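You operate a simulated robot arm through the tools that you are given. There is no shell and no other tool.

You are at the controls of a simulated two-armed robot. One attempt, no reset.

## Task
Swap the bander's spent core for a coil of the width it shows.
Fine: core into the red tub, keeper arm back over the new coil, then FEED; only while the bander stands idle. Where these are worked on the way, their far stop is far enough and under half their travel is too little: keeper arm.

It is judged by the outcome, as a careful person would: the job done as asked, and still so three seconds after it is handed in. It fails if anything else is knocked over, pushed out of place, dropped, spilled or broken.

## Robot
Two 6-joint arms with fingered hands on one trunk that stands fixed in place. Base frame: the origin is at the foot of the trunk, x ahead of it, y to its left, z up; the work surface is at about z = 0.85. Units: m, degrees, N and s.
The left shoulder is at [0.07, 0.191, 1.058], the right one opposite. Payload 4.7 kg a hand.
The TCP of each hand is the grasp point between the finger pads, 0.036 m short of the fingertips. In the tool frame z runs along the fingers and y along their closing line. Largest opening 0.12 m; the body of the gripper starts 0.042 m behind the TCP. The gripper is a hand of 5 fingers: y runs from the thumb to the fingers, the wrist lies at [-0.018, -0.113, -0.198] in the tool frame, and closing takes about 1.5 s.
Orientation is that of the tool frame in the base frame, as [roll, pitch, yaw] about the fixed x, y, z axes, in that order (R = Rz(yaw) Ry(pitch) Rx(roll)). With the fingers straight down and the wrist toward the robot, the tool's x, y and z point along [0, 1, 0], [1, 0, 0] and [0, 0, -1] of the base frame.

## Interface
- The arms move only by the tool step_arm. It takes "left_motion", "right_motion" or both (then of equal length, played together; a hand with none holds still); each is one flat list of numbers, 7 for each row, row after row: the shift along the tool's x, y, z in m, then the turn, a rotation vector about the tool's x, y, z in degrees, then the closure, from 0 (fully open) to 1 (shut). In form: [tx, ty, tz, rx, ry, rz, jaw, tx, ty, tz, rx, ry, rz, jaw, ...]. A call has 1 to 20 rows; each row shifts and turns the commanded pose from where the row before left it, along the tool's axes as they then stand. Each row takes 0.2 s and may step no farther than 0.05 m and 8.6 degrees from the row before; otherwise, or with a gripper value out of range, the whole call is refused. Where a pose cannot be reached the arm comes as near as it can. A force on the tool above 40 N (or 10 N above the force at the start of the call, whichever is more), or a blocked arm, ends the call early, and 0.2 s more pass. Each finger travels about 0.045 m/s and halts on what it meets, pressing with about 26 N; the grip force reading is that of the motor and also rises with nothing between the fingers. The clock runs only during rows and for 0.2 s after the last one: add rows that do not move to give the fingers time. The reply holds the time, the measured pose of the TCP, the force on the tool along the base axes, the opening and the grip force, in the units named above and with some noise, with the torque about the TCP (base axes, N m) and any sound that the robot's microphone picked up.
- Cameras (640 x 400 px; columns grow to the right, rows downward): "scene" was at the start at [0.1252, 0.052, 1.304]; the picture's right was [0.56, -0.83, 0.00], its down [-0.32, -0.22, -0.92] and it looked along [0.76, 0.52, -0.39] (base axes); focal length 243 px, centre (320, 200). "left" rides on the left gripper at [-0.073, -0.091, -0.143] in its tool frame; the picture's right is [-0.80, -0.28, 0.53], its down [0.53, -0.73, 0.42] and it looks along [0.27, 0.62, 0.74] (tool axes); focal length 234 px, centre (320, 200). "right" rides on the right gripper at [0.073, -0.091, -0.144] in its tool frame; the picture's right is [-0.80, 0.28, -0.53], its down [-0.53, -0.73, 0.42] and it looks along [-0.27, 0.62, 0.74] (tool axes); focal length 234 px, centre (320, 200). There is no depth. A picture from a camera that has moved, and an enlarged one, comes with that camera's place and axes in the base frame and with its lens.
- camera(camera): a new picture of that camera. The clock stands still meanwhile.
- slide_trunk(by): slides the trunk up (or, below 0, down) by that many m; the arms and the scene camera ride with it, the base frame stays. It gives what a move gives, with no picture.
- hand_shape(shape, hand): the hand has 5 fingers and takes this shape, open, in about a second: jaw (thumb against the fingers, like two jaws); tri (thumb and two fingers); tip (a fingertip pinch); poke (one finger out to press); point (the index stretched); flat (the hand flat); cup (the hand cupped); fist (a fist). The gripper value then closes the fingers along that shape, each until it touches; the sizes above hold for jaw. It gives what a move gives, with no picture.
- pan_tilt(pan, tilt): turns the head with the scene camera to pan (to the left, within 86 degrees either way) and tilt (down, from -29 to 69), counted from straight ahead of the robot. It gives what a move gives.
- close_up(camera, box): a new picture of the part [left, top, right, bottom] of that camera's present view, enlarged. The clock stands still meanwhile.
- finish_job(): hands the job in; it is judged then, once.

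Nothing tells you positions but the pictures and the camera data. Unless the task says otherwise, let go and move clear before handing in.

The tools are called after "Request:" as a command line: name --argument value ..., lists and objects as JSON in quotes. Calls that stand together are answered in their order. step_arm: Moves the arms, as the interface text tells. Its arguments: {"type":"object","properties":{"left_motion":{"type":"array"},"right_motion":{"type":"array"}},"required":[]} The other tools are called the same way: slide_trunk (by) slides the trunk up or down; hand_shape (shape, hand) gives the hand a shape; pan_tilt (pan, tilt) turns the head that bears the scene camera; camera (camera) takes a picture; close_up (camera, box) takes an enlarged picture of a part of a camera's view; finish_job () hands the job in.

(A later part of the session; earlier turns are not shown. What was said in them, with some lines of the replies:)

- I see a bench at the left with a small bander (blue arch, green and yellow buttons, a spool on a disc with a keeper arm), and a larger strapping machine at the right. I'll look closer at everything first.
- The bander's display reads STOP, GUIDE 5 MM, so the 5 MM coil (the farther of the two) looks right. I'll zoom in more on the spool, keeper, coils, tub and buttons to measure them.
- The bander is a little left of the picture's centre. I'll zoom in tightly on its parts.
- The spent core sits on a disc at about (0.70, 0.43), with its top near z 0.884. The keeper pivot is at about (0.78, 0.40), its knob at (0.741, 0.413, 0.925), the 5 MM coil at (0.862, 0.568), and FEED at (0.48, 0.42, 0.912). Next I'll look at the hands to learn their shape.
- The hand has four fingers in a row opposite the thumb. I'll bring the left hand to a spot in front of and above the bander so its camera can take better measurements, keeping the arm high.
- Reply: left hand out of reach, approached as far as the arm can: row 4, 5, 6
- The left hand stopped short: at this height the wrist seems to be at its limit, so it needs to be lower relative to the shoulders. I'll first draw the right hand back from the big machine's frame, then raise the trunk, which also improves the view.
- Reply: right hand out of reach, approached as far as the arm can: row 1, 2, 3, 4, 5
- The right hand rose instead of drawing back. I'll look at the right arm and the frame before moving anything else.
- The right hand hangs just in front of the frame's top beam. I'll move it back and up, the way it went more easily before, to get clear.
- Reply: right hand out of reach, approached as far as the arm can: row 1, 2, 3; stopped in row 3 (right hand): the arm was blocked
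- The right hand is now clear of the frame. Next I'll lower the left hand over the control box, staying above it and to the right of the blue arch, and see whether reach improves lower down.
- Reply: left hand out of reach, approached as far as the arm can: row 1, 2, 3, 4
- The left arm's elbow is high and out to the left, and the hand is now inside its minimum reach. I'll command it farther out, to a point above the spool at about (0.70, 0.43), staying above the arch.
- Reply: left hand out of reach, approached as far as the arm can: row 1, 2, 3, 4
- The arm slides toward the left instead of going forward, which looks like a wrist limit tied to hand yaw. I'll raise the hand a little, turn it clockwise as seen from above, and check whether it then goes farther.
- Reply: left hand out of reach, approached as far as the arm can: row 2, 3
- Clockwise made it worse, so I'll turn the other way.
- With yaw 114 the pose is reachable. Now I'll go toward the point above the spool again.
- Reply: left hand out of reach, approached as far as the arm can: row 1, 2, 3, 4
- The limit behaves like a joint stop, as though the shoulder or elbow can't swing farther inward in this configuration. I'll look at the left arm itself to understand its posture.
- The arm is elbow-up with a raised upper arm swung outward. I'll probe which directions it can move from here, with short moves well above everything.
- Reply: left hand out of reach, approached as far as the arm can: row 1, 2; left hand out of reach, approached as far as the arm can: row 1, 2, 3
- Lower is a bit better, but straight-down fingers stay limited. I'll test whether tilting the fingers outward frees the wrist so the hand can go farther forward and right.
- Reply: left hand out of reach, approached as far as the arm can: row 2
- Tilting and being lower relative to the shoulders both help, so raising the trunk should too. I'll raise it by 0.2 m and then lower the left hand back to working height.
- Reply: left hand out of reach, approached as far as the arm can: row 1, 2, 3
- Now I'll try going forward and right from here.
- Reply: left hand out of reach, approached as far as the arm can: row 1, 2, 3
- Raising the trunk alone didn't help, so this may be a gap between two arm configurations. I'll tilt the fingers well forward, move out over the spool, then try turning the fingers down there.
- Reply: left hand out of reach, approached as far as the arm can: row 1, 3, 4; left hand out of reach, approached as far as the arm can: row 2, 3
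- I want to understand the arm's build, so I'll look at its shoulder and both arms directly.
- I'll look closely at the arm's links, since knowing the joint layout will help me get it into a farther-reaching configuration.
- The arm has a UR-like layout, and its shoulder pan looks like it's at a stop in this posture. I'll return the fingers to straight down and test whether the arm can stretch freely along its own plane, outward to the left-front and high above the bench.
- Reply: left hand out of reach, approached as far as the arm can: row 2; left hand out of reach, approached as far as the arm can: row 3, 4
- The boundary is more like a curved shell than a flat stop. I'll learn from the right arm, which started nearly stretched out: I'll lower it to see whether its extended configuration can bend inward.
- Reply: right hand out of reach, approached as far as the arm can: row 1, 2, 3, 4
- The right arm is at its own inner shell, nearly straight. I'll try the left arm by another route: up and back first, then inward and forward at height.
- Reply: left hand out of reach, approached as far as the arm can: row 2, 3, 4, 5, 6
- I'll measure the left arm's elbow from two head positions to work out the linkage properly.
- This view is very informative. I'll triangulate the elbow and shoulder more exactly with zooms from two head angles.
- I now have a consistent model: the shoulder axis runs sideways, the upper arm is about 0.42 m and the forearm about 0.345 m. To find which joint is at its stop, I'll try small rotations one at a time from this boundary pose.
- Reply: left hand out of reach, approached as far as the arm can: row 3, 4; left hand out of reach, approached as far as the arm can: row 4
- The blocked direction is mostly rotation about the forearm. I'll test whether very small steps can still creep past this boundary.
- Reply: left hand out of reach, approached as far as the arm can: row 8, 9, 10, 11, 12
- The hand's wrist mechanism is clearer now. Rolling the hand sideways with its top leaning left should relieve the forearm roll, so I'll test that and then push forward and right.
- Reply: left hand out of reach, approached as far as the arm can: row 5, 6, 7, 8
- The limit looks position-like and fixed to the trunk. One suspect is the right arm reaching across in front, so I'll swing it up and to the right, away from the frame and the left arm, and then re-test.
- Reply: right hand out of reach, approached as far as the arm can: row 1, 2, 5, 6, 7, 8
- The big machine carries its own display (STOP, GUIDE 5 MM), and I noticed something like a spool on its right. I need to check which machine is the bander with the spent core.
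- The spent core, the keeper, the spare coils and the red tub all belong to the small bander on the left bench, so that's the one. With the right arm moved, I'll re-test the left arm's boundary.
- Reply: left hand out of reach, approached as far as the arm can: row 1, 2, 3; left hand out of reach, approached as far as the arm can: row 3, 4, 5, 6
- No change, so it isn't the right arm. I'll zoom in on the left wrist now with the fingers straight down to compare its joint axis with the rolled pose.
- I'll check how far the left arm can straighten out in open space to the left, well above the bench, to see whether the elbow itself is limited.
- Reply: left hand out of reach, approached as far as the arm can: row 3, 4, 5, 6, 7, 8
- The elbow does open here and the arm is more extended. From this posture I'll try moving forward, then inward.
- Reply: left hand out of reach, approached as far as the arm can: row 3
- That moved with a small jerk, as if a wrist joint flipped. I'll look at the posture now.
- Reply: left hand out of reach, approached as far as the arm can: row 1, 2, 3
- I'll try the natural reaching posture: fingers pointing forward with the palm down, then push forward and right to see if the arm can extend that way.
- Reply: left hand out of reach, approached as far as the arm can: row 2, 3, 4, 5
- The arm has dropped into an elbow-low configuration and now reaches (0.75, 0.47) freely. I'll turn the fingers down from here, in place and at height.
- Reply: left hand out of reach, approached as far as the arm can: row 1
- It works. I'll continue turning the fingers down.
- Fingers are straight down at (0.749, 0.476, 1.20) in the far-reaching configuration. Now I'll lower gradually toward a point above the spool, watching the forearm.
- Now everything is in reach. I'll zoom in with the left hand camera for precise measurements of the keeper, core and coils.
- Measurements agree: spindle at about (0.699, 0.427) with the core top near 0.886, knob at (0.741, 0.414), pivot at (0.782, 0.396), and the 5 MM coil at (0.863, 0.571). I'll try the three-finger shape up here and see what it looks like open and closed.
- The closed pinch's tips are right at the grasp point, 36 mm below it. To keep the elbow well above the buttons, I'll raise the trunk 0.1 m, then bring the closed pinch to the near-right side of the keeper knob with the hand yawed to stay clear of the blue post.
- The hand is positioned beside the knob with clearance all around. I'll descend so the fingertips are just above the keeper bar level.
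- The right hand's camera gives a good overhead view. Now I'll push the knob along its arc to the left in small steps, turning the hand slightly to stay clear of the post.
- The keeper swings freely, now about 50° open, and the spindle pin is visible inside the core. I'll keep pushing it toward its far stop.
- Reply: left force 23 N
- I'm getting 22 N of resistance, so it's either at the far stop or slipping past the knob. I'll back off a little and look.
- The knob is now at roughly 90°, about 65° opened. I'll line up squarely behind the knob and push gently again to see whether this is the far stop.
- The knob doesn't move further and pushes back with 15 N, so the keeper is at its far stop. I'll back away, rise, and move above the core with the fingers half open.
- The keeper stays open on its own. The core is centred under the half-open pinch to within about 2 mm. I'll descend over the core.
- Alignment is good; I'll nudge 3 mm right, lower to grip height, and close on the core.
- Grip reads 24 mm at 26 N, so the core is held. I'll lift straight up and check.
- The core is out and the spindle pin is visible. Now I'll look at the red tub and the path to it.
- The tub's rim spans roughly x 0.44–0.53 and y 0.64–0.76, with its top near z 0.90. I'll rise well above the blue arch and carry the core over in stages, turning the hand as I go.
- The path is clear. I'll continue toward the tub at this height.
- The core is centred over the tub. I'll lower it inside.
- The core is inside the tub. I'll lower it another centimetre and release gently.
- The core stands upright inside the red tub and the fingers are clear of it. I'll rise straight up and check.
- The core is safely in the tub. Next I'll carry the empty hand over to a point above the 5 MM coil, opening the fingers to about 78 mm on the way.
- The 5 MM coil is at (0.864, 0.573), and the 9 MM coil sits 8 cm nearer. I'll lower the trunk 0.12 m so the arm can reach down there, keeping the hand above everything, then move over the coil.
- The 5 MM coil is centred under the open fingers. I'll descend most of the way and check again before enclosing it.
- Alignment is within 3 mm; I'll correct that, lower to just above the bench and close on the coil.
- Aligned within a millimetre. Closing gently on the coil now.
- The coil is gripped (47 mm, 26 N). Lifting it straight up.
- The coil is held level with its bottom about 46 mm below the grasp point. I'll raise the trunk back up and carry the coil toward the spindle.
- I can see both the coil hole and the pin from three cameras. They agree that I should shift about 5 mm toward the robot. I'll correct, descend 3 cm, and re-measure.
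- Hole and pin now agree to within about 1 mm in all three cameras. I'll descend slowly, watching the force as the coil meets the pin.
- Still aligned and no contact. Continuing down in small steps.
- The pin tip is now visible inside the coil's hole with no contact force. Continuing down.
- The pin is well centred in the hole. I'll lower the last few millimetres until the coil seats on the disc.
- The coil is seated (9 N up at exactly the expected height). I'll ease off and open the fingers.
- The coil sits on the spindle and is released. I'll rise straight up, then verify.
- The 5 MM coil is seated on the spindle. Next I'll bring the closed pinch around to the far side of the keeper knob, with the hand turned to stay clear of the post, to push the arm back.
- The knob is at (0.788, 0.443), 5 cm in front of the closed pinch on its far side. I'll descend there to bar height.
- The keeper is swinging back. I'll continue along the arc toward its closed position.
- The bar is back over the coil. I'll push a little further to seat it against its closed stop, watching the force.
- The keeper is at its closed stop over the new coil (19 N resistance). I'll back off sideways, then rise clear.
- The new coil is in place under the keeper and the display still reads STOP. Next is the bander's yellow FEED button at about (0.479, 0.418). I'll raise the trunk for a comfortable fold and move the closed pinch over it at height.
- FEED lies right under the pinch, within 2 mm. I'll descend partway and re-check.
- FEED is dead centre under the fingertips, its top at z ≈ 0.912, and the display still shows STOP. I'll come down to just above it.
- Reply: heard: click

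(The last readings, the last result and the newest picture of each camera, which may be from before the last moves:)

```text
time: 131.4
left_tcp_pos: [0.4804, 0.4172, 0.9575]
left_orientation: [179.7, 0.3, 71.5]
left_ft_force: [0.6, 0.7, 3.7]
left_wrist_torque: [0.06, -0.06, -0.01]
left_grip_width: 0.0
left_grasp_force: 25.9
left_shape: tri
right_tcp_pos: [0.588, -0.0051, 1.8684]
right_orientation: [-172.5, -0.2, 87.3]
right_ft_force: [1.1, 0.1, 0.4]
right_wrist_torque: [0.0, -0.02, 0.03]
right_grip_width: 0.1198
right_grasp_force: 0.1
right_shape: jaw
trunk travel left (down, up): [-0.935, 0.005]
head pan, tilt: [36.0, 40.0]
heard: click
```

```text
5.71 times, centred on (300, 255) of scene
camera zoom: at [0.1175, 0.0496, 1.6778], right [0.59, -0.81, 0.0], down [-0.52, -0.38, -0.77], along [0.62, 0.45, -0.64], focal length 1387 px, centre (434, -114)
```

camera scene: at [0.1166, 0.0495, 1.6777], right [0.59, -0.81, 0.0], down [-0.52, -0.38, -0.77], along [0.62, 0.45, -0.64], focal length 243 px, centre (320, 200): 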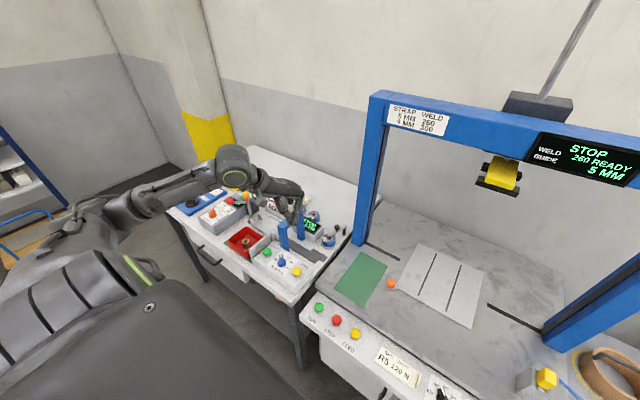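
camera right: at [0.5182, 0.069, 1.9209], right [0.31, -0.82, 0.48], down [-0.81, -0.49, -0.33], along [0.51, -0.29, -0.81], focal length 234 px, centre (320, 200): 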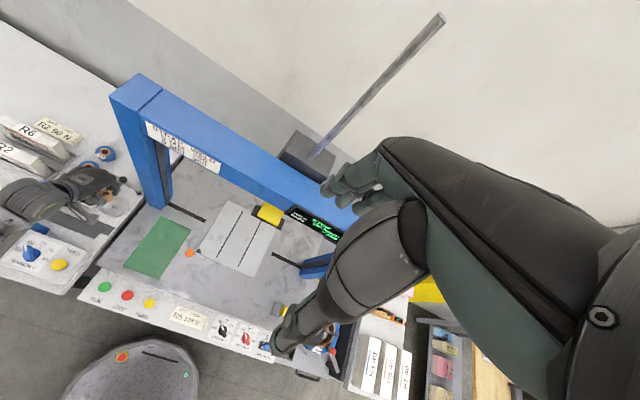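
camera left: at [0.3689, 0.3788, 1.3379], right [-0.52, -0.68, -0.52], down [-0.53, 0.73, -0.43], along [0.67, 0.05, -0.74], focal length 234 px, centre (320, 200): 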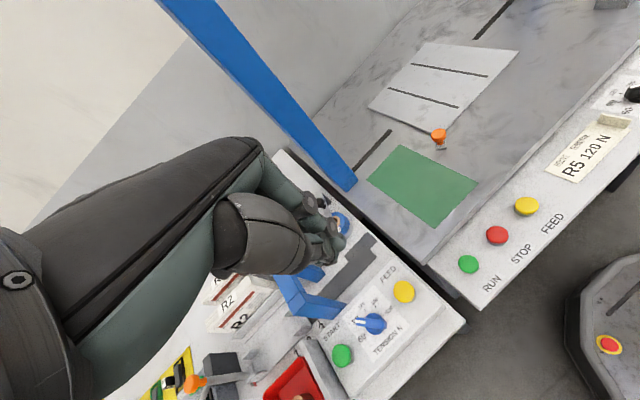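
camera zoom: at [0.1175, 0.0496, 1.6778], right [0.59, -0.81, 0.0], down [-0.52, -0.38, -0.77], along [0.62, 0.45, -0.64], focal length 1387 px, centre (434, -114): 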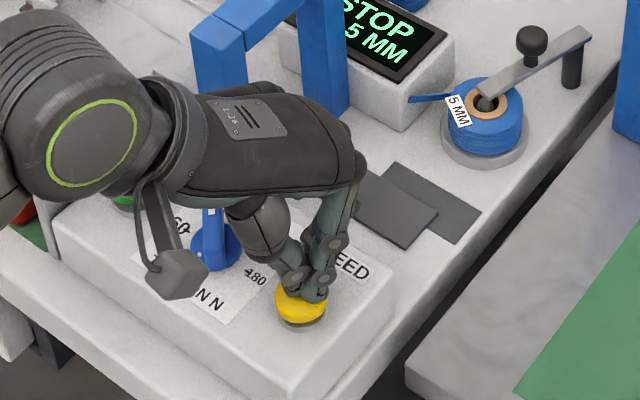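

I heard a click, and a blue strap end has now fed out from the coil: FEED has worked. I'll lift straight off the button.

Request:
step_arm --left_motion '[0, 0, -0.02, 0, 0, 0, 1, 0, 0, -0.04, 0, 0, 0, 1, 0, 0, -0.04, 0, 0, 0, 1, 0, 0, -0.04, 0, 0, 0, 1, 0, 0, -0.04, 0, 0, 0, 1, 0, 0, -0.04, 0, 0, 0, 1]'

Request:
close_up --camera "scene" --box '[280, 190, 380, 270]'

Request:
camera --camera "scene"

Request:
close_up --camera "left" --box '[240, 160, 480, 400]'

```text
time: 132.8
left_tcp_pos: [0.4793, 0.4168, 1.1773]
left_orientation: [179.7, 0.4, 71.6]
left_ft_force: [1.0, -0.5, 0.4]
left_wrist_torque: [0.0, -0.05, 0.0]
left_grip_width: 0.0
left_grasp_force: 26.4
left_shape: tri
right_tcp_pos: [0.5881, -0.0044, 1.8679]
right_orientation: [-172.5, -0.3, 87.3]
right_ft_force: [0.3, -0.1, 0.2]
right_wrist_torque: [0.04, 0.0, 0.01]
right_grip_width: 0.1201
right_grasp_force: 0.0
right_shape: jaw
trunk travel left (down, up): [-0.935, 0.005]
head pan, tilt: [36.0, 40.0]
```

```text
5.00 times, centred on (330, 230) of scene
camera zoom: at [0.1174, 0.0493, 1.6776], right [0.59, -0.81, 0.0], down [-0.52, -0.38, -0.77], along [0.62, 0.45, -0.64], focal length 1214 px, centre (270, 50)
```

zoom: 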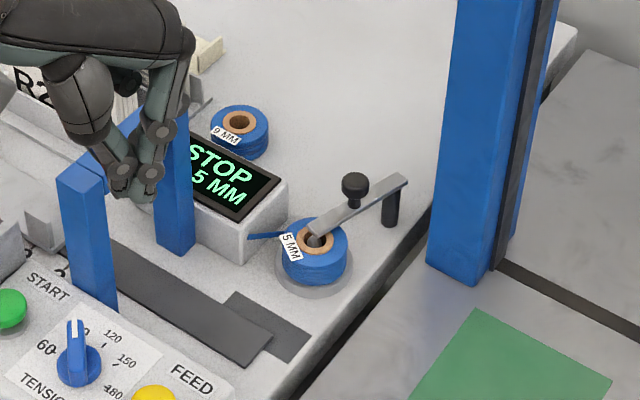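

```text
taken
camera scene: at [0.1174, 0.0493, 1.6776], right [0.59, -0.81, 0.0], down [-0.52, -0.38, -0.77], along [0.62, 0.45, -0.64], focal length 243 px, centre (320, 200)
```

scene: 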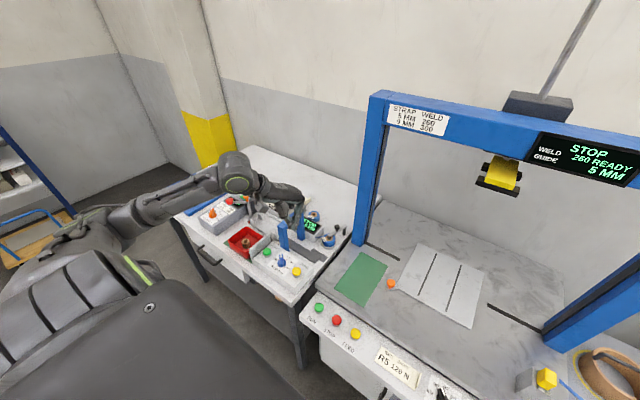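

```text
1.67 times, centred on (360, 280) of left
camera zoom: at [0.3695, 0.3785, 1.3205], right [-0.52, -0.68, -0.52], down [-0.53, 0.73, -0.43], along [0.67, 0.05, -0.74], focal length 390 px, centre (253, 67)
```

zoom: 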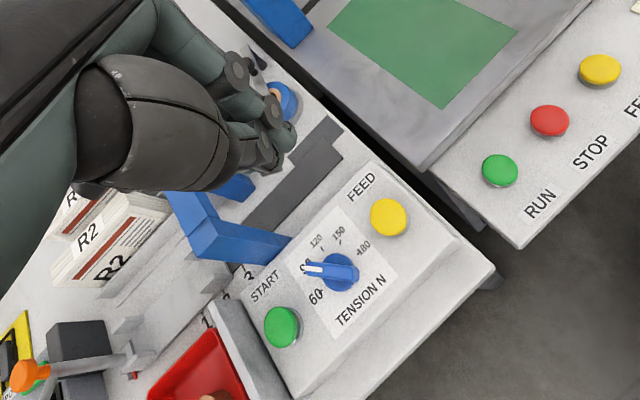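

Everything is in place: the 5 MM coil is on the spindle with its strap fed out, the keeper is closed over it, the core is in the red tub and the dial is unchanged. I'll raise the hand further clear and take a last look.

Request:
step_arm --left_motion '[0, 0, -0.04, 0, 0, 0, 0.6, 0, 0, -0.03, 0, 0, 0, 0.4, 0, 0, 0, 0, 0, 0, 0.2, 0, 0, 0, 0, 0, 0, 0.2]'

Request:
close_up --camera "scene" --box '[180, 170, 360, 290]'

Request:
close_up --camera "right" --box '[40, 140, 180, 250]'

```text
time: 133.8
left_tcp_pos: [0.4804, 0.419, 1.2467]
left_orientation: [179.8, 0.4, 71.6]
left_ft_force: [-0.4, -0.8, -0.5]
left_wrist_torque: [-0.01, 0.01, 0.01]
left_grip_width: 0.0638
left_grasp_force: 0.0
left_shape: tri
right_tcp_pos: [0.5877, -0.0036, 1.8683]
right_orientation: [-172.5, -0.3, 87.3]
right_ft_force: [-0.1, -0.5, 0.5]
right_wrist_torque: [0.02, 0.04, -0.02]
right_grip_width: 0.1197
right_grasp_force: 0.1
right_shape: jaw
trunk travel left (down, up): [-0.935, 0.005]
head pan, tilt: [36.0, 40.0]
```

```text
3.33 times, centred on (270, 230) of scene
camera zoom: at [0.1179, 0.0505, 1.6776], right [0.59, -0.81, 0.0], down [-0.52, -0.38, -0.77], along [0.62, 0.45, -0.64], focal length 809 px, centre (487, 100)
```

zoom: 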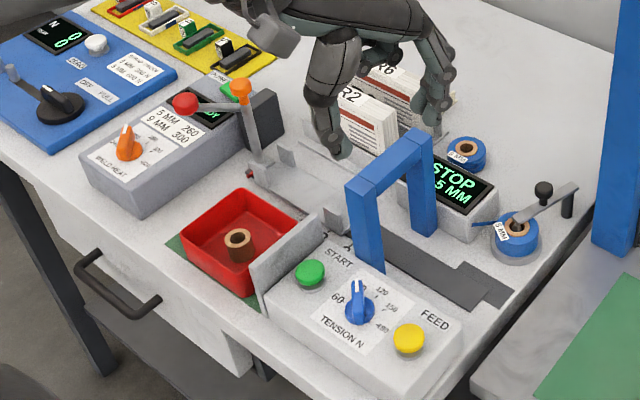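

```text
3.64 times, centred on (110, 195) of right
camera zoom: at [0.5189, 0.0703, 2.0207], right [0.31, -0.82, 0.48], down [-0.81, -0.49, -0.33], along [0.51, -0.29, -0.81], focal length 852 px, centre (1084, 218)
```

zoom: 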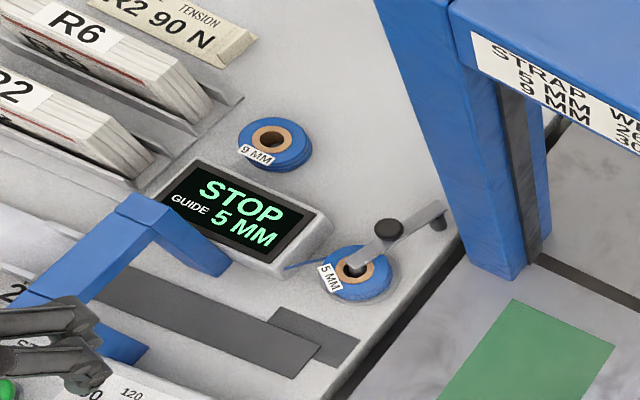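

The final check looks good. The core is in the red tub, the 5 MM coil is on the spindle with its strap fed out, and the keeper arm is closed over it. The display shows STOP, nothing else has been disturbed, and both hands are clear and empty, so I'm handing the job in.

Request:
finish_job

```text
The job is handed in.
```

The job is done and handed in: the spent core has been swapped for the 5 MM coil, the width the bander's display shows.

- **Core:** it is standing in the red tub.
- **New coil:** the 5 MM coil is seated on the spindle.
- **Keeper arm:** I swung it out to its far stop, then pushed it back to its closed stop over the new coil.
- **FEED:** I pressed the bander's yellow FEED button once, with the display reading STOP. It clicked, and a strap end fed out of the coil.

In the last pictures the START button and tension dial were untouched and nothing else had been moved or knocked over. Both hands are empty and clear.
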